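You operate a simulated robot arm through the tools that you are given. There is no shell and no other tool.

You run a simulated two-armed robot. Do the job below in one go: nothing can be reset, and whatever is moved stays where it is left.

Task
Fetch the black tie bundle and set it on the blue filter panel on the top of the yellow dryer. Put the tall brown carton on the top of the steel table away on the upper shelf of the blue rack. Take the green water bottle on the top of the steel table and put it away on the lower shelf of the blue rack. Take the green block and put it on top of the small seal carton on the top of the steel table. Take the brown regulator carton from the top of the large crate and put it on the top of the red cart. Take the purple label bottle and leave it on the top of the workbench. Put the short carton on the top of the yellow dryer. Pick up the tall carton with one hand, pass it to the other hand and put it on the top of the red cart. Press the bleed button two times. Take the yellow hose stub and leave it on the top of the green cabinet. Fetch the blue water bottle and stand it on the top of the wooden table. The order is free. Set down upright: tall brown carton, green water bottle, green block, brown regulator carton, purple label bottle, short carton, tall carton, blue water bottle.

The check looks at the end state, three seconds after you hand in, the way a careful person would. Anything else that was tipped, shoved, dropped, spilled or broken makes it a failure. A push-on lid holds only when it is set on centred and level and pressed home; a screw cap is set on level and turned clockwise until tight.

Robot
Two 6-joint arms with two-finger grippers on one trunk, on a base that drives. Base frame: it is fixed to the floor where the robot stands at the start and does not move with it; the origin is under the middle of the robot, x ahead of it, y to its left, z up; the surface under the hand at the start is at about z = 0.85. Units: m, degrees, N and s.
The left shoulder is at the start at [0.03, 0.178, 1.013], the right one opposite. With the tool pointing down near the work surface each hand reaches from about 0.42 to 0.84 m from the robot's upright axis, wherever it stands, measured 20 degrees to its own side. Places, roughly: black tie bundle (15x3x3 cm) [0.5, 0.1, 0.9]; bleed button [-2.8, 5.8, 0.9]; blue filter panel [-0.5, 2.75, 1]; blue water bottle [-2.75, 8.25, 0.5]; brown regulator carton [-3.25, 4.25, 0.75]; green block [-4, 2.25, 0.75]; green water bottle [-4, 2.5, 1]; lower shelf of the blue rack [-2.8, 8.3, 0.5]; purple label bottle [-2.75, 4.25, 0.75]; short carton (7x6x9 cm) [-2.8, 4.4, 0.6]; small seal carton [-3.5, 2.75, 0.75]; tall brown carton [-3.5, 2.75, 1]; tall carton (8x7x13 cm) [-2.8, 4.5, 0.6]; top of the green cabinet [-3.6, 8.3, 0.9]; top of the red cart [-3.2, 3.2, 0.8]; top of the wooden table [-3, 6.7, 0.8]; top of the workbench [-3.1, 2.1, 0.8]; top of the yellow dryer [-0.7, 2.7, 1]; upper shelf of the blue rack [-2.8, 8.3, 1.2]; yellow hose stub [-3, 6.5, 0.75]. Payload 2.54 kg a hand.
The tool frame of a hand sits at the grasp point between the pads (the TCP): z along the fingers, y along the line on which they close. The tips reach 0.03 m beyond it. The gripper opens to 0.116 m. The gripper's body begins 0.095 m behind the TCP.
Orientation is that of the tool frame in the base frame, as [roll, pitch, yaw] about the fixed x, y, z axes, in that order (R = Rz(yaw) Ry(pitch) Rx(roll)). With the fingers straight down and closing along the base's y, the tool's x points along the base's -x, its y along +y and its z along -z.

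Tools
- The arms move only by the tool send_rows. It takes "left_deltas", "right_deltas" or both (then of equal length, played together; a hand with none holds still); each is text: rows parted by semicolons, each of 6 numbers parted by spaces: the shift along the base's x, y, z in units of 25 mm (1.0 is 25 mm), then the turn, a rotation vector about the base's x, y, z in units of 5 degrees (1.0 is 5 degrees). In form: x y z ax ay az; .... A call has 1 to 20 rows; each row shifts and turns the commanded pose from where the row before left it. "left_claw" and "right_claw" are, for a hand that has rows, the closure, from 0 (fully open) to 1 (shut), set as the call begins (left out, the last holds). A call with a number of a shift or a turn outside -1 to 1 is refused whole. Each row takes 0.2 s and may step no farther than 0.05 m and 8.6 degrees from the row before; otherwise, or with a gripper value out of range, the whole call is refused. Where a pose cannot be reached the arm comes as near as it can. A force on the tool above 40 N (or 10 N above the force at the start of the call, whichever is more), or a blocked arm, ends the call early, and 0.2 s more pass. The fingers move at their own pace (about 0.153 m/s each) and stop on an object; they squeeze with about 26 N. The grip force told is the motor's: it shows also when the fingers shut on nothing. Time passes only in rows, and 0.2 s behind the last, so rows that do not move let the fingers close. The reply holds the time, the measured pose of the TCP, the force on the tool along the base axes, the opening and the grip force, in the units named above and with some noise, with the torque about the TCP (base axes, N m) and any sound that the robot's microphone picked up.
- Cameras (640 x 400 px; columns grow to the right, rows downward): "scene" is now at [0.0358, 0.0339, 1.73]; the picture's right is [0.46, -0.89, 0.00], its down [-0.71, -0.37, -0.60] and it looks along [0.53, 0.27, -0.80] (base axes); focal length 272 px, centre (320, 200). "left" rides on the left gripper at [0.069, 0.015, -0.122] in its tool frame; the picture's right is [-0.21, 0.98, 0.00], its down [-0.83, -0.18, -0.53] and it looks along [-0.52, -0.11, 0.85] (tool axes); focal length 251 px, centre (320, 200). "right" rides on the right gripper at [0.069, -0.015, -0.122] in its tool frame; the picture's right is [0.21, 0.98, 0.00], its down [-0.83, 0.18, -0.53] and it looks along [-0.52, 0.11, 0.85] (tool axes); focal length 251 px, centre (320, 200).
- capture(camera): a new picture of that camera. It takes no simulated time.
- move_column(by): slides the trunk up (or, below 0, down) by that many m; the arms and the scene camera ride with it, the base frame stays. It gives what a move gives, with no picture.
- drive_base(legs): drives the robot by 1 to 6 legs, each [ahead, left, turn to the left] in m, m and degrees, along the robot's own axes; the way and the turn of a leg run together, so that a leg with both is an arc; at most 1.5 m and 180 degrees a leg. The arms and the cameras ride along, it lands a little off, and it stops where it bumps. It gives what a move gives.
- head_to(pan, tilt): turns the head with the scene camera to pan (to the left, within 143 degrees either way) and tilt (down, from -29 to 69), counted from straight ahead of the robot. It gives what a move gives.
- measure_at(camera, pixels): there is no depth. For up to 12 entries [column, row, z] of the newest picture of that camera ("zoom" is the newest enlarged one), the place [x, y] in the base frame at which the ray of that pixel passes the height z, good to about 0.002 m. It takes no simulated time.
- zoom(camera, box): a new picture of the part [left, top, right, bottom] of that camera's present view, enlarged. It takes no simulated time.
- sign_off(): hands the job in; it is judged then, once.

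Open the grippers and draw the arms clear of the work before you hand the job in, unless the task says otherwise.

The tools are called by a JSON object that holds its "op" and its "data". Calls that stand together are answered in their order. send_rows: Moves the arms, as the interface text tells. Its arguments: {"type":"object","properties":{"left_deltas":{"type":"string"},"left_claw":{"type":"number"},"right_deltas":{"type":"string"},"right_claw":{"type":"number"}},"required":[]} The other tools are called the same way: move_column (by) slides the trunk up or down; drive_base (legs) drives the base; head_to (pan, tilt) turns the head that bears the scene camera; capture (camera) takes a picture; measure_at (camera, pixels) gives the place at which the rays of pixels pass given heights; zoom (camera, box) takes an enlarged picture of a part of a camera's view; sign_off () hands the job in.

At the start:

```text
time: 0.0
left_ee_pos: [0.4653, 0.4062, 1.1567]
left_orientation: [179.9, 0.0, -180.0]
left_ft_force: [0.4, 0.3, -0.5]
left_ft_torque: [0.0, 0.0, 0.02]
left_opening: 0.1161
left_grip_force: 0.0
right_ee_pos: [0.5167, -0.0606, 1.1327]
right_orientation: [-180.0, 0.0, 180.0]
right_ft_force: [0.0, -0.8, -0.2]
right_ft_torque: [0.01, 0.01, -0.02]
right_opening: 0.1159
right_grip_force: 0.1
trunk travel left (down, up): [-0.225, 0.315]
robot x, y, heading: [-0.0012, 0.0028, 0.0]
head pan, tilt: [27.2, 53.3]
```

scene: 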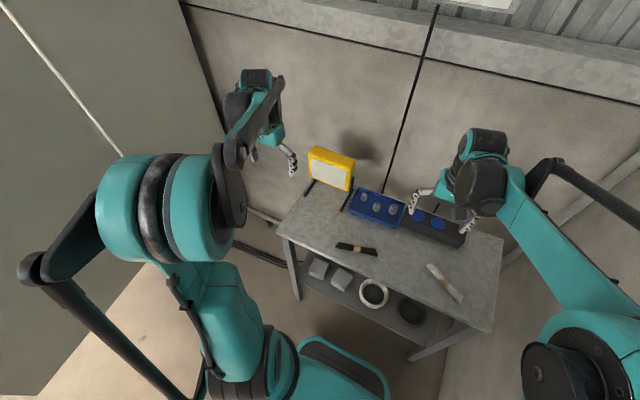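
right: 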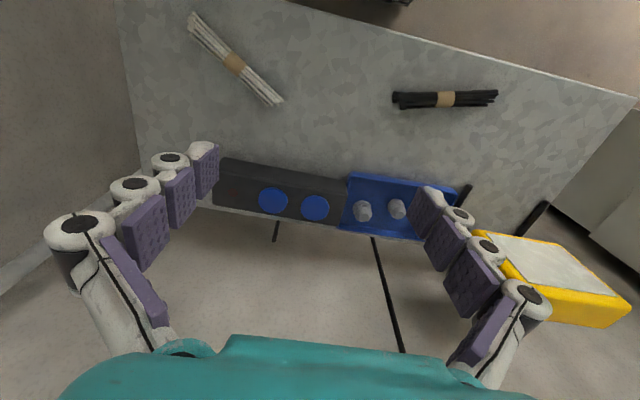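
left: 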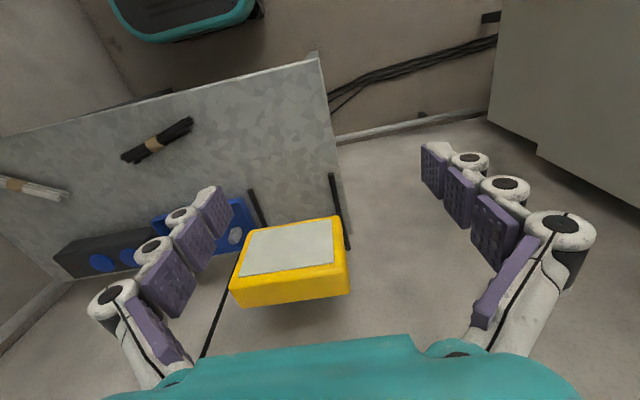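

The black tie bundle shows in the scene picture around (357, 248). I'll zoom in on it and on the table to measure it.

{"op": "zoom", "data": {"camera": "scene", "box": [280, 140, 520, 340]}}

{"op": "measure_at", "data": {"camera": "right", "pixels": [[395, 100, 0.865], [497, 96, 0.865], [446, 99, 0.865], [395, 100, 0.85], [497, 96, 0.85]]}}

{"op": "measure_at", "data": {"camera": "scene", "pixels": [[338, 245, 0.865], [377, 253, 0.865], [357, 248, 0.865]]}}

```text
2.00 times, centred on (400, 240) of scene
```

zoom: 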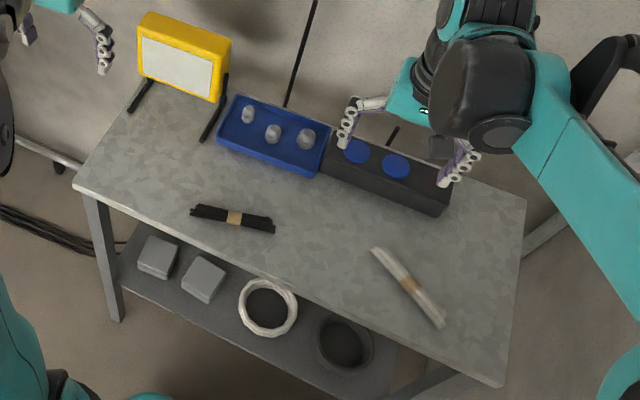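

```text
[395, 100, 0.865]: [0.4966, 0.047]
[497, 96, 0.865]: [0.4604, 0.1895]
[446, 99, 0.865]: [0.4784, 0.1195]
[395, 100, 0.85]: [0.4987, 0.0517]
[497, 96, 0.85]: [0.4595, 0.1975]
```

```text
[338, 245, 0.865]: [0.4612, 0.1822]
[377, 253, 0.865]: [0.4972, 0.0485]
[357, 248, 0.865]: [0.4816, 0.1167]
```

The bundle lies at about (0.479, 0.118), its length pointing along about 104° from x. I'll turn the left hand -76° about z so its fingers close across it, move it over, and shift the right hand out of the way.

{"op": "send_rows", "data": {"left_deltas": "0.035 -0.72 0 0 0 -0.95; 0.035 -0.72 0 0 0 -0.95; 0.035 -0.72 0 0 0 -0.95; 0.035 -0.72 0 0 0 -0.95; 0.035 -0.72 0 0 0 -0.95; 0.035 -0.72 0 0 0 -0.95; 0.035 -0.72 0 0 0 -0.95; 0.035 -0.72 0 0 0 -0.95; 0.035 -0.72 0 0 0 -0.95; 0.035 -0.72 0 0 0 -0.95; 0.035 -0.72 0 0 0 -0.95; 0.035 -0.72 0 0 0 -0.95; 0.035 -0.72 0 0 0 -0.95; 0.035 -0.72 0 0 0 -0.95; 0.035 -0.72 0 0 0 -0.95; 0.035 -0.72 0 0 0 -0.95; 0 0 0 0 0 0", "right_deltas": "-0.1 -0.75 0 0 0 0; -0.1 -0.75 0 0 0 0; -0.1 -0.75 0 0 0 0; -0.1 -0.75 0 0 0 0; -0.1 -0.75 0 0 0 0; -0.1 -0.75 0 0 0 0; -0.1 -0.75 0 0 0 0; -0.1 -0.75 0 0 0 0; -0.1 -0.75 0 0 0 0; -0.1 -0.75 0 0 0 0; -0.1 -0.75 0 0 0 0; -0.1 -0.75 0 0 0 0; -0.1 -0.75 0 0 0 0; -0.1 -0.75 0 0 0 0; -0.1 -0.75 0 0 0 0; -0.1 -0.75 0 0 0 0; 0 0 0 0 0 0"}}

{"op": "capture", "data": {"camera": "left"}}

{"op": "capture", "data": {"camera": "scene"}}

```text
time: 3.6
left_ee_pos: [0.4797, 0.1201, 1.1575]
left_orientation: [180.0, 0.0, 103.9]
left_ft_force: [-0.8, -0.2, 0.0]
left_ft_torque: [0.0, 0.03, -0.02]
left_opening: 0.1159
left_grip_force: 0.0
right_ee_pos: [0.4785, -0.3626, 1.1323]
right_orientation: [180.0, 0.1, 180.0]
right_ft_force: [-0.2, -0.2, 0.6]
right_ft_torque: [-0.01, 0.01, 0.01]
right_opening: 0.116
right_grip_force: 0.0
trunk travel left (down, up): [-0.225, 0.315]
robot x, y, heading: [0.0025, 0.0007, 0.2]
head pan, tilt: [27.2, 53.3]
```

```text
taken
```

left: 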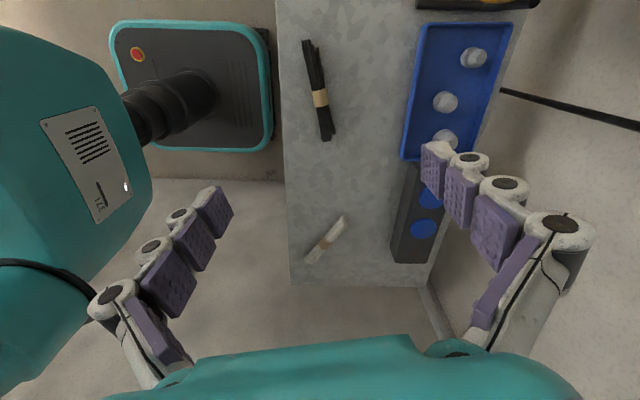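

```text
taken
```

scene: 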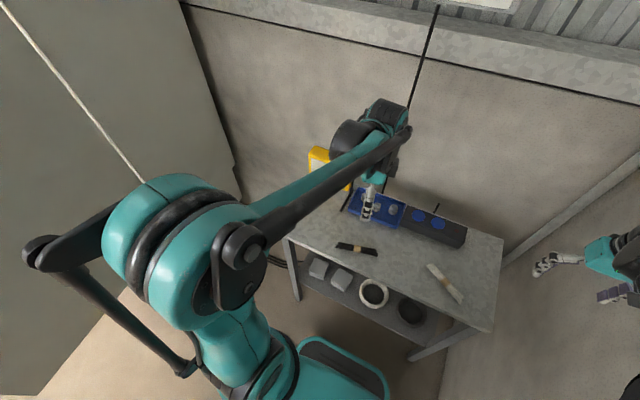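

The hand is over the bundle now, which appears in the left view from (307, 42) to (328, 138). I'll measure it once more before going down.

{"op": "measure_at", "data": {"camera": "left", "pixels": [[308, 42, 0.865], [328, 138, 0.865], [320, 98, 0.865], [328, 138, 0.85], [308, 42, 0.88]]}}

{"op": "zoom", "data": {"camera": "left", "box": [270, 20, 430, 160]}}

```text
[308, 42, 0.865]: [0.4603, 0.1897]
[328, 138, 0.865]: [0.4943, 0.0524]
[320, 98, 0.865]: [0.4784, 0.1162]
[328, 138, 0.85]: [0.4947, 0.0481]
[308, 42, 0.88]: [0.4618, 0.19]
```

```text
2.86 times, centred on (350, 90) of left
```

zoom: 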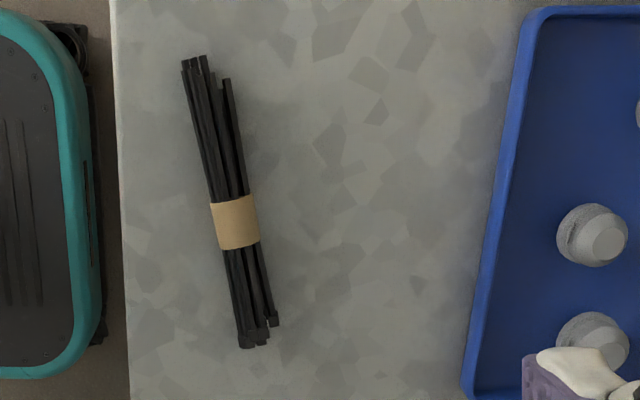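

The bundle's centre is confirmed at (0.478, 0.118). I'll go down to TCP z ≈ 0.885 with the fingers partly open.

{"op": "send_rows", "data": {"left_deltas": "-0.01 -0.01 -0.95 0 0 0; -0.01 -0.01 -0.95 0 0 0; -0.01 -0.01 -0.95 0 0 0; -0.01 -0.01 -0.95 0 0 0; -0.01 -0.01 -0.95 0 0 0; 0 -0.01 -0.95 0 0 0; 0 0 -0.95 0 0 0; 0 0 -0.95 0 0 0; 0 0 -0.95 0 0 0; 0 0 -0.95 0 0 0; 0 0 -0.9 0 0 0; 0 0 -0.5 0 0 0; 0 0 0 0 0 0", "left_claw": 0.35}}

{"op": "capture", "data": {"camera": "left"}}

```text
time: 6.4
left_ee_pos: [0.4777, 0.1178, 0.8847]
left_orientation: [-180.0, 0.0, 104.0]
left_ft_force: [0.0, -0.1, 0.7]
left_ft_torque: [-0.01, 0.0, -0.01]
left_opening: 0.0751
left_grip_force: 0.0
right_ee_pos: [0.4763, -0.3604, 1.1326]
right_orientation: [-180.0, 0.0, 179.9]
right_ft_force: [0.3, -0.4, -0.4]
right_ft_torque: [-0.02, 0.01, -0.02]
right_opening: 0.1161
right_grip_force: 0.1
trunk travel left (down, up): [-0.225, 0.315]
robot x, y, heading: [0.0029, 0.0013, 0.2]
head pan, tilt: [27.2, 53.3]
```

```text
taken
```

left: 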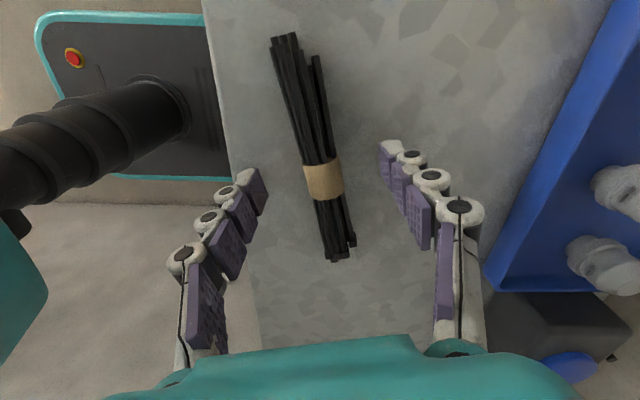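

The bundle sits between the fingers, its band at (322, 180). I'll close the grip, then lift.

{"op": "send_rows", "data": {"left_deltas": "0 0 0 0 0 0; 0 0 0 0 0 0; 0 0 0 0 0 0; 0 0 0 0 0 0", "left_claw": 1}}

{"op": "send_rows", "data": {"left_deltas": "0 0 0.5 0 0 0; 0 0 1 0 0 0; 0 0 1 0 0 0; 0 0 1 0 0 0; 0 0 1 0 0 0; 0 0 1 0 0 0; 0 0 1 0 0 0; 0 0 1 0 0 0; 0 0 1 0 0 0; 0 0 1 0 0 0; 0 0 1 0 0 0"}}

{"op": "capture", "data": {"camera": "left"}}

```text
time: 7.4
left_ee_pos: [0.4779, 0.1169, 0.8859]
left_orientation: [-179.9, 0.0, 104.1]
left_ft_force: [-0.9, -0.5, 0.0]
left_ft_torque: [0.02, 0.02, 0.01]
left_opening: 0.0228
left_grip_force: 26.2
right_ee_pos: [0.4768, -0.3616, 1.1327]
right_orientation: [180.0, 0.0, -179.9]
right_ft_force: [-0.8, 0.4, 0.1]
right_ft_torque: [0.01, 0.01, 0.02]
right_opening: 0.1161
right_grip_force: 0.1
trunk travel left (down, up): [-0.225, 0.315]
robot x, y, heading: [-0.002, 0.0039, 0.0]
head pan, tilt: [27.2, 53.3]
```

```text
time: 9.8
left_ee_pos: [0.4763, 0.1174, 1.1463]
left_orientation: [180.0, 0.1, 103.9]
left_ft_force: [0.1, 0.2, -0.9]
left_ft_torque: [0.0, 0.04, -0.01]
left_opening: 0.0228
left_grip_force: 26.2
right_ee_pos: [0.4776, -0.3617, 1.1325]
right_orientation: [179.9, 0.0, 180.0]
right_ft_force: [0.0, 0.7, -0.3]
right_ft_torque: [-0.02, -0.02, 0.0]
right_opening: 0.116
right_grip_force: 0.0
trunk travel left (down, up): [-0.225, 0.315]
robot x, y, heading: [-0.0008, 0.0007, -0.1]
head pan, tilt: [27.2, 53.3]
```

```text
taken
```

left: 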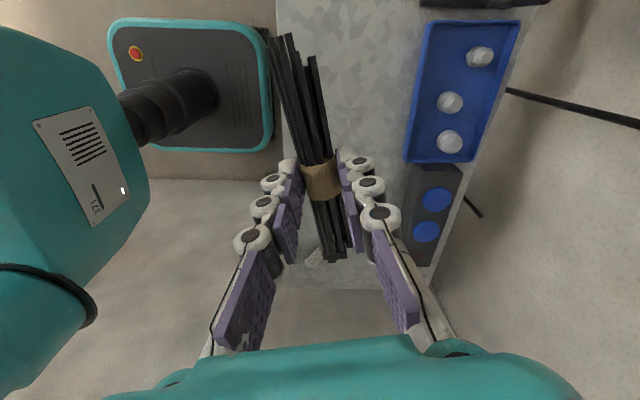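

The bundle is held (opening 0.023, 26 N). Next I'll look around to plan a drive route to the yellow dryer near (-0.6, 2.7).

{"op": "head_to", "data": {"pan": 90, "tilt": 20}}

{"op": "capture", "data": {"camera": "scene"}}

{"op": "head_to", "data": {"pan": 135, "tilt": 20}}

{"op": "capture", "data": {"camera": "scene"}}

{"op": "head_to", "data": {"pan": -135, "tilt": 20}}

{"op": "capture", "data": {"camera": "scene"}}

{"op": "head_to", "data": {"pan": 50, "tilt": 20}}

{"op": "capture", "data": {"camera": "scene"}}

```text
time: 11.1
left_ee_pos: [0.4777, 0.1165, 1.1471]
left_orientation: [-180.0, 0.1, 104.0]
left_ft_force: [-0.1, 0.2, -0.1]
left_ft_torque: [0.0, -0.03, -0.03]
left_opening: 0.0229
left_grip_force: 26.1
right_ee_pos: [0.4784, -0.3625, 1.1322]
right_orientation: [180.0, 0.0, 179.9]
right_ft_force: [0.1, -0.2, 0.7]
right_ft_torque: [-0.01, 0.04, 0.0]
right_opening: 0.1161
right_grip_force: 0.0
trunk travel left (down, up): [-0.225, 0.315]
robot x, y, heading: [-0.0003, 0.0007, -0.0]
head pan, tilt: [90.0, 20.0]
```

```text
taken
```

scene: 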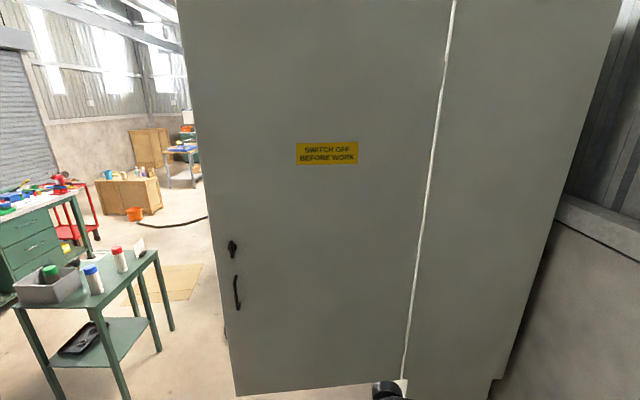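

```text
time: 12.2
left_ee_pos: [0.4778, 0.1173, 1.1463]
left_orientation: [-179.9, 0.0, 103.9]
left_ft_force: [0.2, 0.4, -0.2]
left_ft_torque: [0.02, 0.0, 0.0]
left_opening: 0.023
left_grip_force: 25.9
right_ee_pos: [0.4771, -0.3627, 1.1333]
right_orientation: [-179.9, 0.0, 179.9]
right_ft_force: [-0.7, -0.6, -0.1]
right_ft_torque: [0.02, 0.04, 0.0]
right_opening: 0.1161
right_grip_force: 0.1
trunk travel left (down, up): [-0.225, 0.315]
robot x, y, heading: [-0.0017, -0.0023, -0.0]
head pan, tilt: [135.0, 20.0]
```

```text
taken
```

scene: 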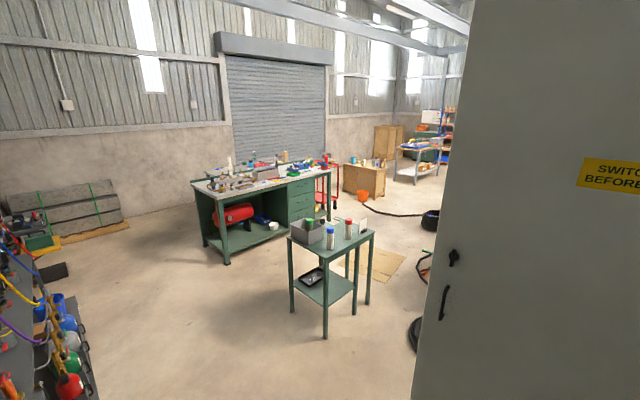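

```text
time: 16.0
left_ee_pos: [0.4772, 0.1174, 1.1461]
left_orientation: [180.0, 0.0, 103.9]
left_ft_force: [-0.3, -0.6, -0.2]
left_ft_torque: [0.02, 0.02, 0.01]
left_opening: 0.0229
left_grip_force: 25.9
right_ee_pos: [0.4786, -0.3625, 1.1325]
right_orientation: [180.0, 0.0, -180.0]
right_ft_force: [0.4, 0.4, 0.2]
right_ft_torque: [0.04, 0.01, 0.01]
right_opening: 0.1161
right_grip_force: 0.0
trunk travel left (down, up): [-0.225, 0.315]
robot x, y, heading: [0.0013, 0.0018, -0.1]
head pan, tilt: [-135.0, 20.0]
```

```text
taken
```

scene: 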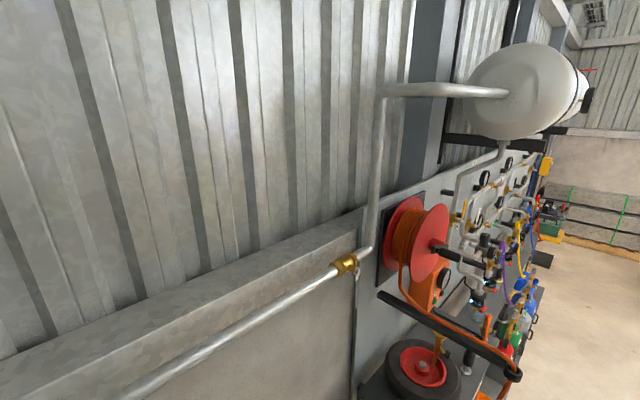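

```text
time: 18.7
left_ee_pos: [0.4778, 0.1165, 1.1469]
left_orientation: [179.9, 0.0, 104.0]
left_ft_force: [0.4, 0.0, 0.2]
left_ft_torque: [0.0, 0.02, 0.01]
left_opening: 0.0228
left_grip_force: 26.0
right_ee_pos: [0.4772, -0.3605, 1.1328]
right_orientation: [180.0, 0.0, 180.0]
right_ft_force: [-0.4, 0.3, 0.2]
right_ft_torque: [0.01, 0.0, 0.0]
right_opening: 0.1161
right_grip_force: 0.1
trunk travel left (down, up): [-0.225, 0.315]
robot x, y, heading: [-0.0034, -0.0029, 0.1]
head pan, tilt: [50.0, 20.0]
```

```text
taken
```

scene: 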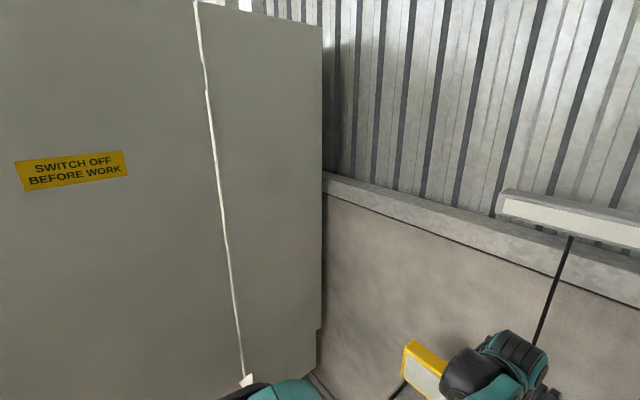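

A big gray cabinet stands to the left and open floor lies behind it. I'll take wider views and measure floor positions to plan the route.

{"op": "head_to", "data": {"pan": 95, "tilt": 35}}

{"op": "capture", "data": {"camera": "scene"}}

{"op": "measure_at", "data": {"camera": "scene", "pixels": [[230, 320, 0], [100, 300, 0.0], [480, 350, 0], [60, 130, 0.8]]}}

```text
time: 19.9
left_ee_pos: [0.4791, 0.1171, 1.1469]
left_orientation: [179.9, 0.0, 104.0]
left_ft_force: [0.3, -0.7, 0.4]
left_ft_torque: [-0.01, 0.02, -0.03]
left_opening: 0.0229
left_grip_force: 26.0
right_ee_pos: [0.478, -0.3627, 1.1336]
right_orientation: [-179.9, 0.0, 180.0]
right_ft_force: [0.3, -1.0, -0.7]
right_ft_torque: [-0.03, 0.03, 0.03]
right_opening: 0.1157
right_grip_force: 0.1
trunk travel left (down, up): [-0.225, 0.315]
robot x, y, heading: [-0.004, -0.0043, -0.0]
head pan, tilt: [95.0, 35.0]
```

```text
taken
```

scene: 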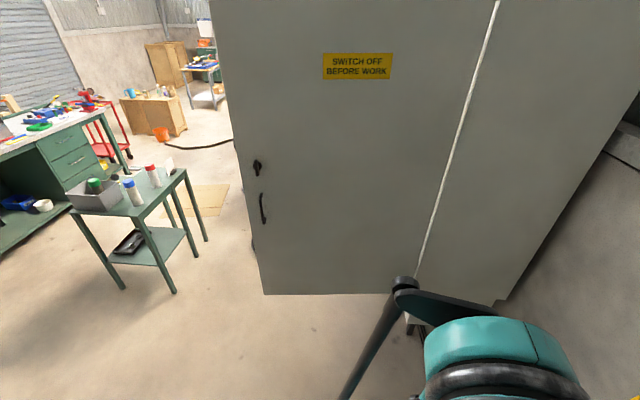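

```text
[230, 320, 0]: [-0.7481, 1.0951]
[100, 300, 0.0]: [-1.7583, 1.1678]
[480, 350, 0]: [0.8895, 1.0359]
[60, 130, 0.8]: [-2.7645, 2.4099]
```

{"op": "measure_at", "data": {"camera": "scene", "pixels": [[265, 294, 0], [495, 303, 0], [177, 293, 0], [124, 289, 0], [208, 240, 0], [130, 165, 0], [232, 140, 0], [255, 250, 0], [165, 215, 0], [185, 132, 0], [140, 150, 0], [225, 215, 0]]}}

```text
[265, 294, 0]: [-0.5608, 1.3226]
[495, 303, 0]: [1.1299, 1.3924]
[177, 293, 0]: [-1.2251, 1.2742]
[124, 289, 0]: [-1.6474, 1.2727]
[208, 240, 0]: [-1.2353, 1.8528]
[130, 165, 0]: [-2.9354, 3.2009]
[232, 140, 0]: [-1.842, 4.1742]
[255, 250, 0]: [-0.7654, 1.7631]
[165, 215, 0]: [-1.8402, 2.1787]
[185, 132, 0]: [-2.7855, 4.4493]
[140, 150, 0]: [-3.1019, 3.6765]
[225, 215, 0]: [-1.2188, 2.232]
```

Cabinet front is at y≈1.32 (x from -0.56), and the small green table spans x -1.65..-1.2, y 1.27..1.85. I'll look farther left for the workbench and straight down for the robot's own footprint.

{"op": "head_to", "data": {"pan": 130, "tilt": 30}}

{"op": "capture", "data": {"camera": "scene"}}

{"op": "measure_at", "data": {"camera": "scene", "pixels": [[200, 250, 0], [330, 300, 0], [320, 200, 0], [400, 200, 0], [450, 200, 0], [480, 250, 0], [250, 200, 0], [100, 250, 0]]}}

{"op": "head_to", "data": {"pan": 0, "tilt": 69}}

{"op": "capture", "data": {"camera": "scene"}}

```text
time: 20.9
left_ee_pos: [0.4776, 0.1166, 1.1453]
left_orientation: [179.9, 0.0, 104.1]
left_ft_force: [-0.3, 0.9, -0.6]
left_ft_torque: [0.03, -0.01, -0.02]
left_opening: 0.0227
left_grip_force: 26.4
right_ee_pos: [0.4771, -0.3612, 1.1323]
right_orientation: [180.0, -0.1, 180.0]
right_ft_force: [0.1, -0.9, -0.7]
right_ft_torque: [0.02, 0.02, 0.02]
right_opening: 0.1159
right_grip_force: 0.1
trunk travel left (down, up): [-0.225, 0.315]
robot x, y, heading: [0.0002, -0.0032, 0.1]
head pan, tilt: [130.0, 30.0]
```

```text
taken
```

scene: 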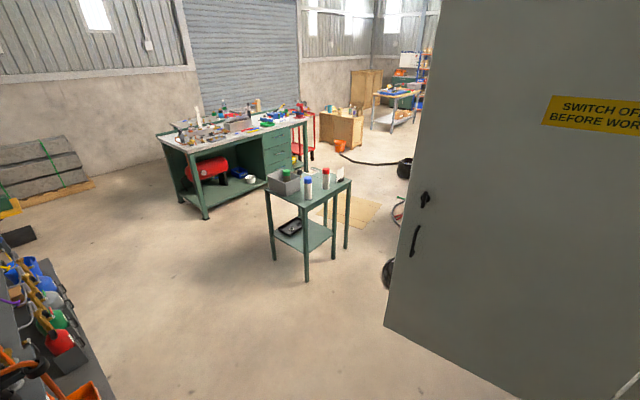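

```text
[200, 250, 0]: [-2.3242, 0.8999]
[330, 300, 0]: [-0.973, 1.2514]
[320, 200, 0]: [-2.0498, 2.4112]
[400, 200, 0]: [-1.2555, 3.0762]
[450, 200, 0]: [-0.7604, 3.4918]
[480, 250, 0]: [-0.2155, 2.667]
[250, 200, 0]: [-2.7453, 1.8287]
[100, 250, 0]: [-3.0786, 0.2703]
```

```text
time: 23.0
left_ee_pos: [0.4772, 0.1169, 1.1466]
left_orientation: [180.0, 0.0, 104.0]
left_ft_force: [0.7, -0.2, 0.4]
left_ft_torque: [-0.02, 0.0, -0.03]
left_opening: 0.0231
left_grip_force: 25.9
right_ee_pos: [0.4757, -0.3621, 1.1334]
right_orientation: [-180.0, 0.0, 180.0]
right_ft_force: [-0.3, -0.4, 0.6]
right_ft_torque: [0.0, -0.01, 0.01]
right_opening: 0.1158
right_grip_force: 0.2
trunk travel left (down, up): [-0.225, 0.315]
robot x, y, heading: [0.0005, 0.0002, -0.1]
head pan, tilt: [0.0, 68.8]
```

```text
taken
```

scene: 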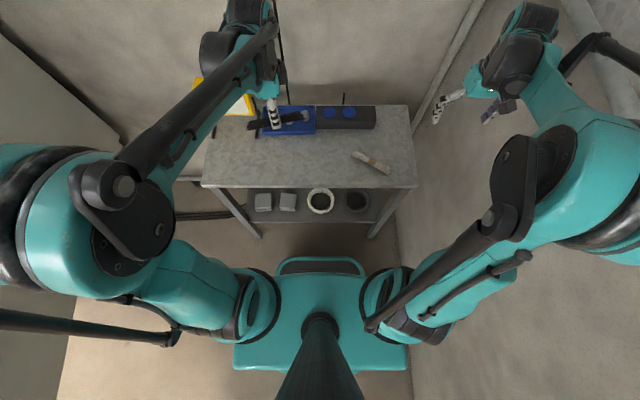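

I'll measure the base outline in this view to know the footprint.

{"op": "measure_at", "data": {"camera": "scene", "pixels": [[235, 365, 0.25], [408, 365, 0.25], [280, 260, 0.25], [365, 260, 0.25], [280, 260, 0.4], [400, 250, 0], [235, 365, 0.4], [408, 365, 0.4], [262, 237, 0]]}}

```text
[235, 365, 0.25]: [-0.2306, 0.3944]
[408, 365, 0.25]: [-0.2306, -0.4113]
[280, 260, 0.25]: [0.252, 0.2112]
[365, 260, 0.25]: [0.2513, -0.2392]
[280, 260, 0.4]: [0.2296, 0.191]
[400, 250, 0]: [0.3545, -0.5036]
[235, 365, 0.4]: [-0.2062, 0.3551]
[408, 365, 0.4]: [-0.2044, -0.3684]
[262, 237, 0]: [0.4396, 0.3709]
```

The footprint is roughly ±0.28 by ±0.4 m. Before backing up I'll check the floor behind me and on the right.

{"op": "head_to", "data": {"pan": 143, "tilt": 45}}

{"op": "capture", "data": {"camera": "scene"}}

{"op": "measure_at", "data": {"camera": "scene", "pixels": [[100, 250, 0], [200, 300, 0], [200, 350, 0], [250, 390, 0], [150, 330, 0], [300, 150, 0], [257, 100, 0], [300, 60, 0]]}}

{"op": "head_to", "data": {"pan": -140, "tilt": 45}}

{"op": "capture", "data": {"camera": "scene"}}

{"op": "measure_at", "data": {"camera": "scene", "pixels": [[500, 200, 0], [450, 300, 0], [550, 200, 0], [500, 300, 0], [600, 100, 0]]}}

```text
time: 25.2
left_ee_pos: [0.4771, 0.1177, 1.146]
left_orientation: [-179.9, 0.1, 104.0]
left_ft_force: [-1.4, -0.8, -0.5]
left_ft_torque: [-0.02, 0.0, -0.02]
left_opening: 0.023
left_grip_force: 26.5
right_ee_pos: [0.4775, -0.3619, 1.1325]
right_orientation: [-180.0, 0.0, -180.0]
right_ft_force: [-0.9, -0.2, 0.0]
right_ft_torque: [-0.01, -0.01, 0.01]
right_opening: 0.116
right_grip_force: 0.1
trunk travel left (down, up): [-0.225, 0.315]
robot x, y, heading: [-0.0023, 0.0052, 0.2]
head pan, tilt: [143.0, 45.0]
```

```text
taken
```

scene: 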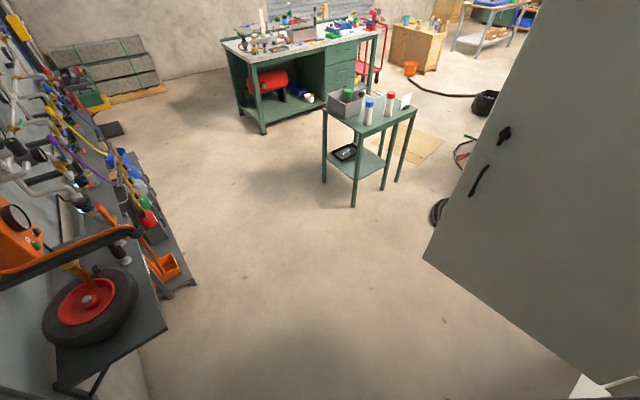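

```text
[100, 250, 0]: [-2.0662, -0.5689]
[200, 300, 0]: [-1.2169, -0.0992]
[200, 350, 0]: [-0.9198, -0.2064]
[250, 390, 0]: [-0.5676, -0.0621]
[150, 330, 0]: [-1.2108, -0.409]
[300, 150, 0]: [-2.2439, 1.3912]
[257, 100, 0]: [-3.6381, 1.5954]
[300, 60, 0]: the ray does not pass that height
```

```text
time: 29.1
left_ee_pos: [0.4773, 0.1174, 1.1463]
left_orientation: [179.9, 0.0, 104.0]
left_ft_force: [0.5, 0.0, -0.5]
left_ft_torque: [0.01, -0.02, 0.05]
left_opening: 0.0228
left_grip_force: 26.1
right_ee_pos: [0.4774, -0.362, 1.133]
right_orientation: [-179.9, 0.0, -180.0]
right_ft_force: [-0.4, 0.3, -0.4]
right_ft_torque: [-0.02, 0.0, 0.0]
right_opening: 0.116
right_grip_force: 0.0
trunk travel left (down, up): [-0.225, 0.315]
robot x, y, heading: [0.0011, 0.0012, -0.1]
head pan, tilt: [-140.0, 45.0]
```

```text
taken
```

scene: 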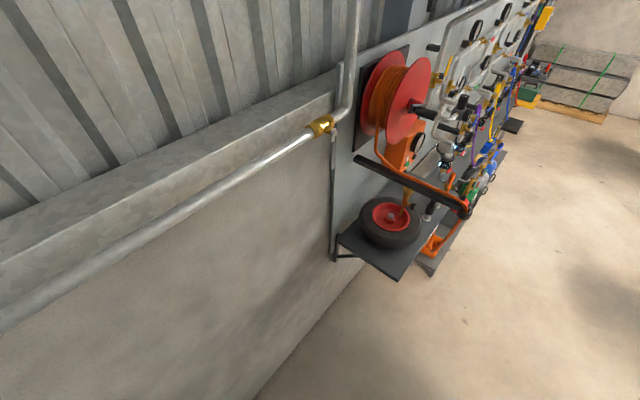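

```text
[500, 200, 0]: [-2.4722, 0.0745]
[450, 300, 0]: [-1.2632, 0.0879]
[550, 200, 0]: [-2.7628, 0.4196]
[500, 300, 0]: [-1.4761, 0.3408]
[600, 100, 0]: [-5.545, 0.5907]
```

The rack on the right sticks out to about y≈-0.1 near x≈-1.3, so I must shift left while backing. First I'll check how far the left elbow sticks out sideways.

{"op": "head_to", "data": {"pan": 60, "tilt": 60}}

{"op": "capture", "data": {"camera": "scene"}}

{"op": "measure_at", "data": {"camera": "scene", "pixels": [[250, 200, 1.2], [100, 200, 1.0], [150, 100, 1.2]]}}

```text
time: 32.1
left_ee_pos: [0.4781, 0.1172, 1.1462]
left_orientation: [179.9, 0.0, 104.0]
left_ft_force: [0.4, 0.0, 0.2]
left_ft_torque: [-0.02, 0.01, -0.01]
left_opening: 0.0227
left_grip_force: 25.8
right_ee_pos: [0.4776, -0.3625, 1.1331]
right_orientation: [-180.0, 0.1, -180.0]
right_ft_force: [0.2, 0.4, 0.2]
right_ft_torque: [0.0, -0.05, -0.02]
right_opening: 0.1159
right_grip_force: 0.0
trunk travel left (down, up): [-0.225, 0.315]
robot x, y, heading: [-0.0022, -0.001, -0.1]
head pan, tilt: [60.0, 60.0]
```

```text
taken
```

scene: 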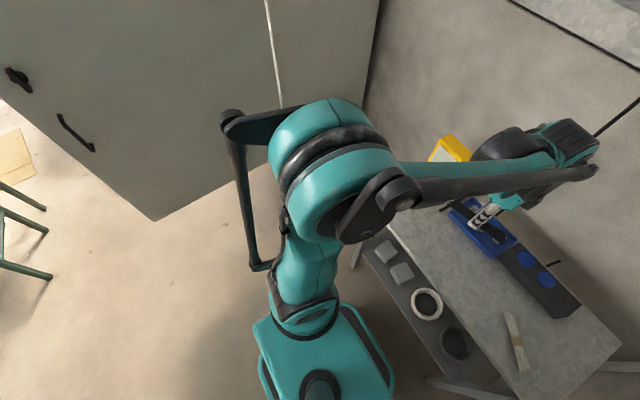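

```text
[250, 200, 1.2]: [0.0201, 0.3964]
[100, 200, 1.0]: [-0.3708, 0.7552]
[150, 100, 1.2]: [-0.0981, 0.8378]
```

I'll measure the elbow bracket's outer points, near (225,120) and (330,100), at plausible heights.

{"op": "measure_at", "data": {"camera": "scene", "pixels": [[225, 120, 1.3], [225, 120, 1.4], [330, 100, 1.3], [330, 100, 1.4], [250, 268, 1.0], [30, 245, 0.8]]}}

```text
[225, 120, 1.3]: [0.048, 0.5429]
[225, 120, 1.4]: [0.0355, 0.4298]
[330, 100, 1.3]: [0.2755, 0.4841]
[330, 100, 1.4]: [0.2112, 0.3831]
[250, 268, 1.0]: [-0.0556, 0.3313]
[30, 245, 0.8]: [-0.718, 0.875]
```

The elbow reaches to about y = 0.5, so I'll count a half width of 0.5 m. I'll raise the trunk a little and drive the first diagonal leg backwards to the left.

{"op": "move_column", "data": {"by": 0.15}}

{"op": "drive_base", "data": {"legs": [[-0.6, 0.6, 0]]}}

{"op": "head_to", "data": {"pan": 143, "tilt": 40}}

{"op": "capture", "data": {"camera": "scene"}}

```text
time: 33.8
left_ee_pos: [0.4779, 0.1171, 1.2963]
left_orientation: [-180.0, 0.1, 103.9]
left_ft_force: [0.0, 0.2, -1.0]
left_ft_torque: [0.05, -0.02, -0.01]
left_opening: 0.0228
left_grip_force: 25.8
right_ee_pos: [0.4774, -0.3627, 1.2828]
right_orientation: [-180.0, 0.1, -179.9]
right_ft_force: [-0.2, 0.0, 0.1]
right_ft_torque: [0.0, 0.01, -0.02]
right_opening: 0.1156
right_grip_force: 0.3
trunk travel left (down, up): [-0.375, 0.165]
robot x, y, heading: [0.0012, -0.0012, -0.0]
head pan, tilt: [60.0, 60.0]
```

```text
time: 38.3
left_ee_pos: [-0.0992, 0.7183, 1.2971]
left_orientation: [-180.0, 0.0, 102.6]
left_ft_force: [-0.2, 0.0, 0.0]
left_ft_torque: [-0.04, 0.02, 0.01]
left_opening: 0.0228
left_grip_force: 25.4
right_ee_pos: [-0.1122, 0.2385, 1.2822]
right_orientation: [-179.9, 0.0, 178.6]
right_ft_force: [-0.6, 0.8, 0.0]
right_ft_torque: [-0.01, 0.02, 0.03]
right_opening: 0.1159
right_grip_force: 0.1
trunk travel left (down, up): [-0.375, 0.165]
robot x, y, heading: [-0.582, 0.6108, -1.6]
head pan, tilt: [60.0, 60.0]
```

```text
time: 39.9
left_ee_pos: [-0.0993, 0.7183, 1.2968]
left_orientation: [-179.9, 0.0, 102.6]
left_ft_force: [-1.0, -0.1, -1.1]
left_ft_torque: [0.03, 0.02, -0.03]
left_opening: 0.0229
left_grip_force: 25.8
right_ee_pos: [-0.1118, 0.2383, 1.2832]
right_orientation: [-179.9, 0.0, 178.6]
right_ft_force: [-0.2, 0.5, -0.5]
right_ft_torque: [0.0, -0.02, -0.01]
right_opening: 0.116
right_grip_force: 0.0
trunk travel left (down, up): [-0.375, 0.165]
robot x, y, heading: [-0.5829, 0.6125, -1.3]
head pan, tilt: [143.0, 40.0]
```

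```text
taken
```

scene: 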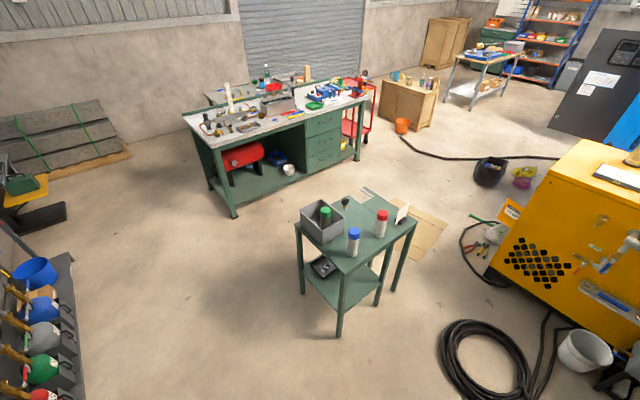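

Now the yellow dryer is visible at right (500–640, 140–320), with a hose coil and bucket on the floor near it. I'll measure the obstacles.

{"op": "measure_at", "data": {"camera": "scene", "pixels": [[340, 335, 0], [380, 305, 0], [302, 292, 0], [393, 289, 0], [235, 217, 0], [105, 395, 0], [75, 260, 0], [485, 275, 0], [490, 310, 0], [440, 360, 0], [640, 320, 0], [358, 158, 0]]}}

{"op": "measure_at", "data": {"camera": "scene", "pixels": [[183, 117, 0.85], [368, 97, 0.85], [236, 214, 0.05], [296, 228, 0.75], [417, 220, 0.75], [343, 272, 0.75]]}}

```text
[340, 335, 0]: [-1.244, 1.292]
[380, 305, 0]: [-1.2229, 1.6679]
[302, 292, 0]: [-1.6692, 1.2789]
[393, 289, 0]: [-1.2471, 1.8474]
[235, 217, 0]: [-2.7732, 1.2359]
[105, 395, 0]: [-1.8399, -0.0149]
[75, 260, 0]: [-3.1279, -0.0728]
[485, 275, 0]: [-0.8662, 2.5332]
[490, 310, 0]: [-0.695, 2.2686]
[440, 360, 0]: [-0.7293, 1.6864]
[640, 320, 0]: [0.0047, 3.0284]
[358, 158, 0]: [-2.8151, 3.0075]
```

```text
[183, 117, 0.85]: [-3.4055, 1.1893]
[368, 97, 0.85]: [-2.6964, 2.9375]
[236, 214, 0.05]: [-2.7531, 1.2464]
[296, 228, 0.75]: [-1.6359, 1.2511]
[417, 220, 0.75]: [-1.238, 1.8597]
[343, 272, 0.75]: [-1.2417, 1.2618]
```

The corridor is clear: small table front y≈1.25, rack edge y≈0, workbench front x≈-2.7. I'll back up along y≈0.62 to x≈-2.1 while fixing the heading.

{"op": "drive_base", "data": {"legs": [[-1.5, 0.0, 1.4], [-0.08, 0, 0]]}}

{"op": "head_to", "data": {"pan": 90, "tilt": 45}}

{"op": "capture", "data": {"camera": "scene"}}

```text
time: 48.0
left_ee_pos: [-1.6945, 0.7465, 1.2977]
left_orientation: [-180.0, -0.1, 104.3]
left_ft_force: [-0.7, 1.0, 0.5]
left_ft_torque: [-0.05, -0.05, -0.02]
left_opening: 0.0228
left_grip_force: 26.5
right_ee_pos: [-1.693, 0.2671, 1.2836]
right_orientation: [180.0, 0.0, -179.6]
right_ft_force: [-1.6, 0.8, 0.0]
right_ft_torque: [-0.01, -0.04, 0.02]
right_opening: 0.116
right_grip_force: 0.0
trunk travel left (down, up): [-0.375, 0.165]
robot x, y, heading: [-2.1695, 0.6249, 0.2]
head pan, tilt: [143.0, 40.0]
```

```text
time: 49.2
left_ee_pos: [-1.6939, 0.7477, 1.2969]
left_orientation: [180.0, 0.0, 104.3]
left_ft_force: [-0.9, 0.0, -0.8]
left_ft_torque: [0.0, 0.01, 0.02]
left_opening: 0.0227
left_grip_force: 25.7
right_ee_pos: [-1.6919, 0.2688, 1.2826]
right_orientation: [-180.0, 0.0, -179.7]
right_ft_force: [-0.9, 0.0, -0.1]
right_ft_torque: [-0.02, -0.01, -0.03]
right_opening: 0.1159
right_grip_force: 0.0
trunk travel left (down, up): [-0.375, 0.165]
robot x, y, heading: [-2.1721, 0.6286, 0.5]
head pan, tilt: [90.0, 45.0]
```

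```text
taken
```

scene: 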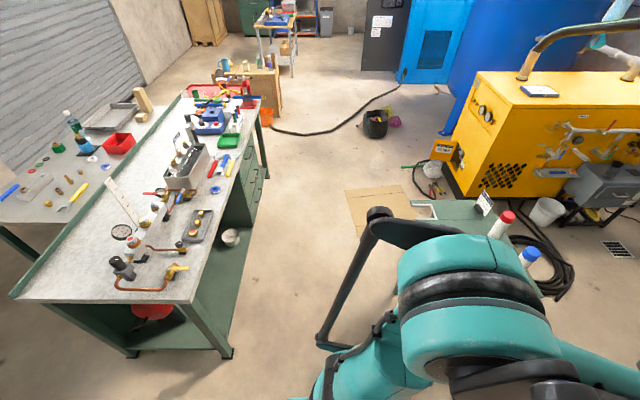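

I'm at (-2.17, 0.63) with the corridor to the left clear of the workbench (x≤-2.7). I'll strafe left 2 m.

{"op": "drive_base", "data": {"legs": [[0.0, 1.0, 0], [0.05, 0.95, 0]]}}

{"op": "head_to", "data": {"pan": 0, "tilt": 35}}

{"op": "capture", "data": {"camera": "scene"}}

```text
time: 59.0
left_ee_pos: [-1.6265, 2.6905, 1.2966]
left_orientation: [-180.0, 0.0, 102.7]
left_ft_force: [-0.2, -0.5, 0.0]
left_ft_torque: [-0.05, 0.0, 0.0]
left_opening: 0.0229
left_grip_force: 25.8
right_ee_pos: [-1.6395, 2.2125, 1.2825]
right_orientation: [-180.0, 0.0, 178.5]
right_ft_force: [0.7, 0.3, -0.1]
right_ft_torque: [0.02, 0.01, -0.03]
right_opening: 0.116
right_grip_force: 0.0
trunk travel left (down, up): [-0.375, 0.165]
robot x, y, heading: [-2.1084, 2.5828, -1.5]
head pan, tilt: [90.0, 45.0]
```

```text
time: 60.7
left_ee_pos: [-1.6262, 2.6907, 1.2969]
left_orientation: [-179.9, 0.1, 102.7]
left_ft_force: [0.4, -0.2, -0.4]
left_ft_torque: [0.0, 0.0, -0.02]
left_opening: 0.0226
left_grip_force: 25.7
right_ee_pos: [-1.6388, 2.2122, 1.2833]
right_orientation: [-180.0, 0.0, 178.7]
right_ft_force: [0.1, 0.0, 0.1]
right_ft_torque: [0.0, -0.03, -0.02]
right_opening: 0.1159
right_grip_force: 0.0
trunk travel left (down, up): [-0.375, 0.165]
robot x, y, heading: [-2.1057, 2.5846, -1.6]
head pan, tilt: [0.0, 35.0]
```

```text
taken
```

scene: 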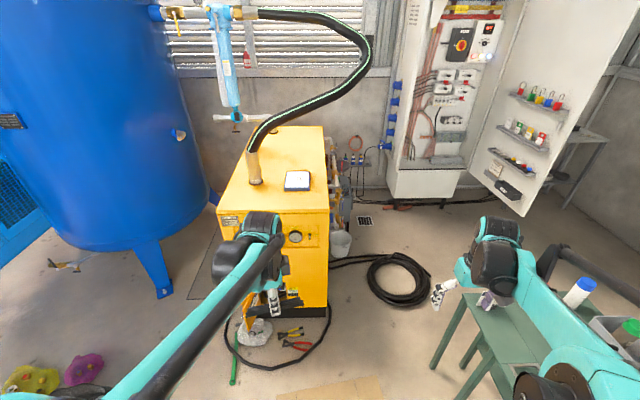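

The yellow dryer is straight ahead with a panel on its top at about (297, 180). I'll zoom in on it.

{"op": "zoom", "data": {"camera": "scene", "box": [200, 110, 360, 250]}}

{"op": "measure_at", "data": {"camera": "scene", "pixels": [[285, 186, 0.95], [309, 190, 0.95], [311, 172, 0.95], [288, 171, 0.95], [218, 211, 0.95], [329, 212, 0.95], [325, 128, 0.95], [255, 183, 0.95], [235, 385, 0], [328, 316, 0], [255, 345, 0], [280, 380, 0]]}}

```text
2.86 times, centred on (280, 180) of scene
```

zoom: 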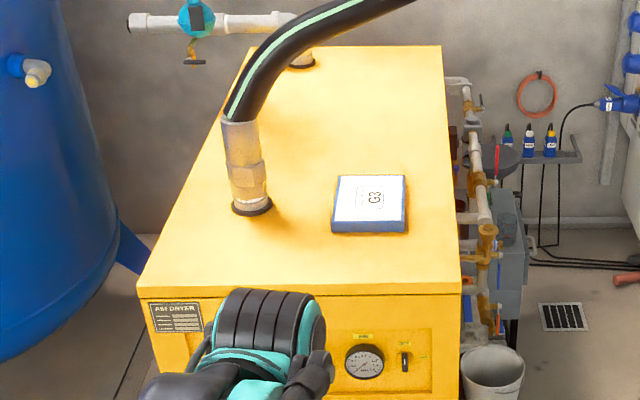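

```text
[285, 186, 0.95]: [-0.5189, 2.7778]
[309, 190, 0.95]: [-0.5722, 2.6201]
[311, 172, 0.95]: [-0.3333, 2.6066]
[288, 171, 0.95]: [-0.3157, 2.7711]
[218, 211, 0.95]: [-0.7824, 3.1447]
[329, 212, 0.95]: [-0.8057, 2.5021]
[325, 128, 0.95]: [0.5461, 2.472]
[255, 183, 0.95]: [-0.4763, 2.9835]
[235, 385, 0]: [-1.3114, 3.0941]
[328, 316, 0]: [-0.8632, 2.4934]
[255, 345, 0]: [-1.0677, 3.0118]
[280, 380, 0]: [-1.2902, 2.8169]
```

The panel "G3" lies well back on the dryer top, and there's a cable loop, rag and pliers on the floor in front. I'll take the left hand view and a closer look at the floor to work out where the base can stand.

{"op": "capture", "data": {"camera": "left"}}

{"op": "head_to", "data": {"pan": -10, "tilt": 60}}

{"op": "capture", "data": {"camera": "scene"}}

```text
taken
```

left: 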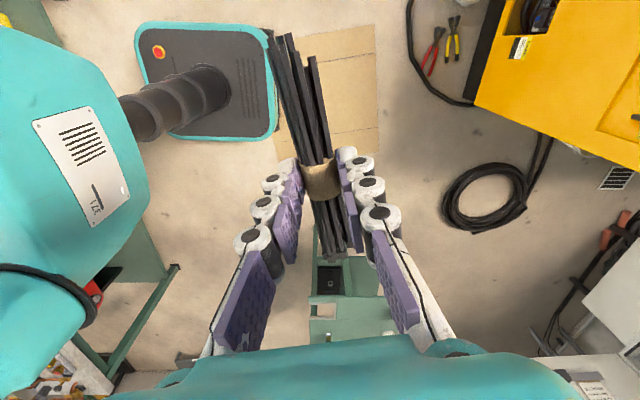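

```text
time: 61.5
left_ee_pos: [-1.6269, 2.6902, 1.2961]
left_orientation: [180.0, 0.0, 102.5]
left_ft_force: [0.4, -0.2, -0.7]
left_ft_torque: [-0.03, 0.02, 0.0]
left_opening: 0.0228
left_grip_force: 26.4
right_ee_pos: [-1.6393, 2.213, 1.2825]
right_orientation: [-180.0, 0.1, 178.5]
right_ft_force: [-0.2, -0.5, 0.1]
right_ft_torque: [-0.01, 0.02, -0.01]
right_opening: 0.116
right_grip_force: 0.0
trunk travel left (down, up): [-0.375, 0.165]
robot x, y, heading: [-2.1094, 2.5867, -1.4]
head pan, tilt: [-10.0, 60.0]
```

```text
taken
```

scene: 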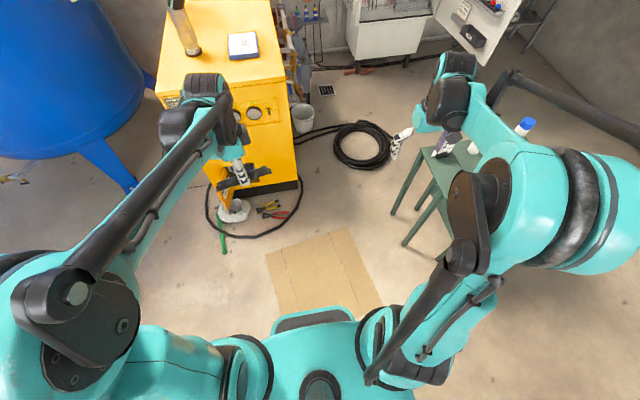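

I'll measure the deck outline and floor objects in both views.

{"op": "measure_at", "data": {"camera": "left", "pixels": [[270, 85, 0.2], [270, 85, 0.3], [200, 23, 0.2], [200, 23, 0.3], [210, 138, 0.2], [210, 138, 0.3], [137, 80, 0.2], [137, 80, 0.3], [443, 195, 0], [530, 195, 0], [490, 163, 0], [487, 232, 0]]}}

{"op": "measure_at", "data": {"camera": "scene", "pixels": [[313, 310, 0.2], [313, 310, 0.3], [275, 322, 0.2], [355, 315, 0.2], [205, 210, 0], [225, 252, 0], [260, 238, 0], [300, 210, 0], [292, 210, 0], [333, 150, 0], [360, 168, 0], [406, 245, 0]]}}

```text
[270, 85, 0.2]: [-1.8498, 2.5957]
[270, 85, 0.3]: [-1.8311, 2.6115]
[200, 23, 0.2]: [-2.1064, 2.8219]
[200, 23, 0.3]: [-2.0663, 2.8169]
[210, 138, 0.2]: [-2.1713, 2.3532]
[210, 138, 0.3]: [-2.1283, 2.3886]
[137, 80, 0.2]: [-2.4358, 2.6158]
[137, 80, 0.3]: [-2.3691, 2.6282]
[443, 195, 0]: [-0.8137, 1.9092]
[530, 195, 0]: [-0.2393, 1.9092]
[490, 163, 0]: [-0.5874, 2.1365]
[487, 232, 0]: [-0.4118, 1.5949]
```

```text
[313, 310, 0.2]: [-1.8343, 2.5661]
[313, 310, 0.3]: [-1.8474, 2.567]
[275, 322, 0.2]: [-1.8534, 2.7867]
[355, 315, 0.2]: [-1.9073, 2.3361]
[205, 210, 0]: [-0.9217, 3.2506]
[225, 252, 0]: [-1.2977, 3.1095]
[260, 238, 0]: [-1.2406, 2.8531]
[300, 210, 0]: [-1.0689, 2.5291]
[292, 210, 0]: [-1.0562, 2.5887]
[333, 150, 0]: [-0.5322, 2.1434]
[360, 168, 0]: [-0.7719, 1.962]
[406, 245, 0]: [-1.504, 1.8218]
```

The base deck is only about ±0.27 by ±0.225 m, so I can stand at about (-1.17, 2.24) between the cable loop (y≥2.5) and the hose coil (x≥-0.8). I'll drive there in two steps.

{"op": "drive_base", "data": {"legs": [[0.0, -0.34, 1.5], [0.5, 0, 0]]}}

{"op": "head_to", "data": {"pan": 15, "tilt": 30}}

{"op": "capture", "data": {"camera": "scene"}}

```text
time: 66.3
left_ee_pos: [-1.1353, 2.3625, 1.2973]
left_orientation: [-179.9, 0.0, 104.2]
left_ft_force: [-0.2, 0.8, 0.0]
left_ft_torque: [0.0, 0.03, -0.01]
left_opening: 0.0229
left_grip_force: 25.8
right_ee_pos: [-1.1328, 1.8841, 1.2831]
right_orientation: [-180.0, -0.1, -179.8]
right_ft_force: [0.3, 0.1, -0.3]
right_ft_torque: [-0.01, 0.0, -0.01]
right_opening: 0.1161
right_grip_force: 0.1
trunk travel left (down, up): [-0.375, 0.165]
robot x, y, heading: [-1.6186, 2.2449, 0.3]
head pan, tilt: [-10.0, 60.0]
```

```text
time: 67.3
left_ee_pos: [-1.1344, 2.3631, 1.2976]
left_orientation: [179.9, 0.0, 104.2]
left_ft_force: [0.4, 0.1, -1.1]
left_ft_torque: [-0.01, -0.01, -0.02]
left_opening: 0.023
left_grip_force: 26.3
right_ee_pos: [-1.1342, 1.8831, 1.2833]
right_orientation: [-180.0, 0.0, -179.7]
right_ft_force: [0.2, -0.7, -0.7]
right_ft_torque: [0.0, -0.02, 0.0]
right_opening: 0.1162
right_grip_force: 0.2
trunk travel left (down, up): [-0.375, 0.165]
robot x, y, heading: [-1.6133, 2.2427, 0.1]
head pan, tilt: [15.0, 30.0]
```

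```text
taken
```

scene: 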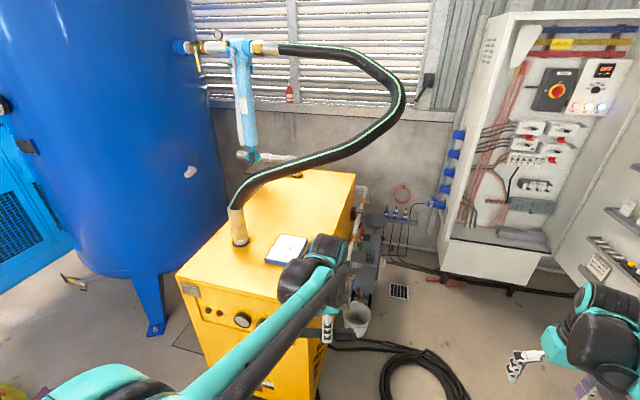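

The hose runs over the panel at roughly z≈1.39, so I'll keep the wrist low there. I'll zoom on the panel now to triangulate the height of the dryer top.

{"op": "zoom", "data": {"camera": "scene", "box": [200, 180, 360, 280]}}

```text
4.00 times, centred on (280, 230) of scene
```

zoom: 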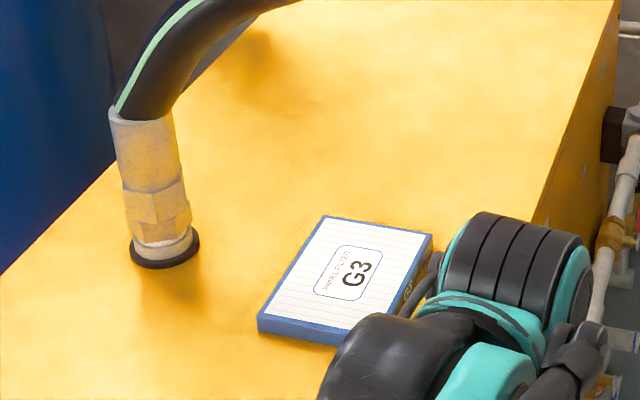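

I'll measure the panel corners (258,318), (320,216), (432,235) and the pipe base in this zoom at a few heights, to compare with the earlier view.

{"op": "measure_at", "data": {"camera": "zoom", "pixels": [[258, 318, 0.95], [258, 318, 1.0], [258, 318, 1.05], [320, 216, 0.95], [320, 216, 1.0], [320, 216, 1.05], [432, 235, 0.95], [432, 235, 1.0], [165, 262, 0.95], [165, 262, 1.0]]}}

```text
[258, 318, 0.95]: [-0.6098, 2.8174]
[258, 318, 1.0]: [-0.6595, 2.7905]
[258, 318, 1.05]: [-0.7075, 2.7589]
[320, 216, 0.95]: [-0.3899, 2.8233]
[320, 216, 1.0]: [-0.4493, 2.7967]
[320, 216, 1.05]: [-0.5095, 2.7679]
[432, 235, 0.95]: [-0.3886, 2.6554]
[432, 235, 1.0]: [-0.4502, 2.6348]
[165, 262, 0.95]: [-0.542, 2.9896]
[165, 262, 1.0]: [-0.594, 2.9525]
```

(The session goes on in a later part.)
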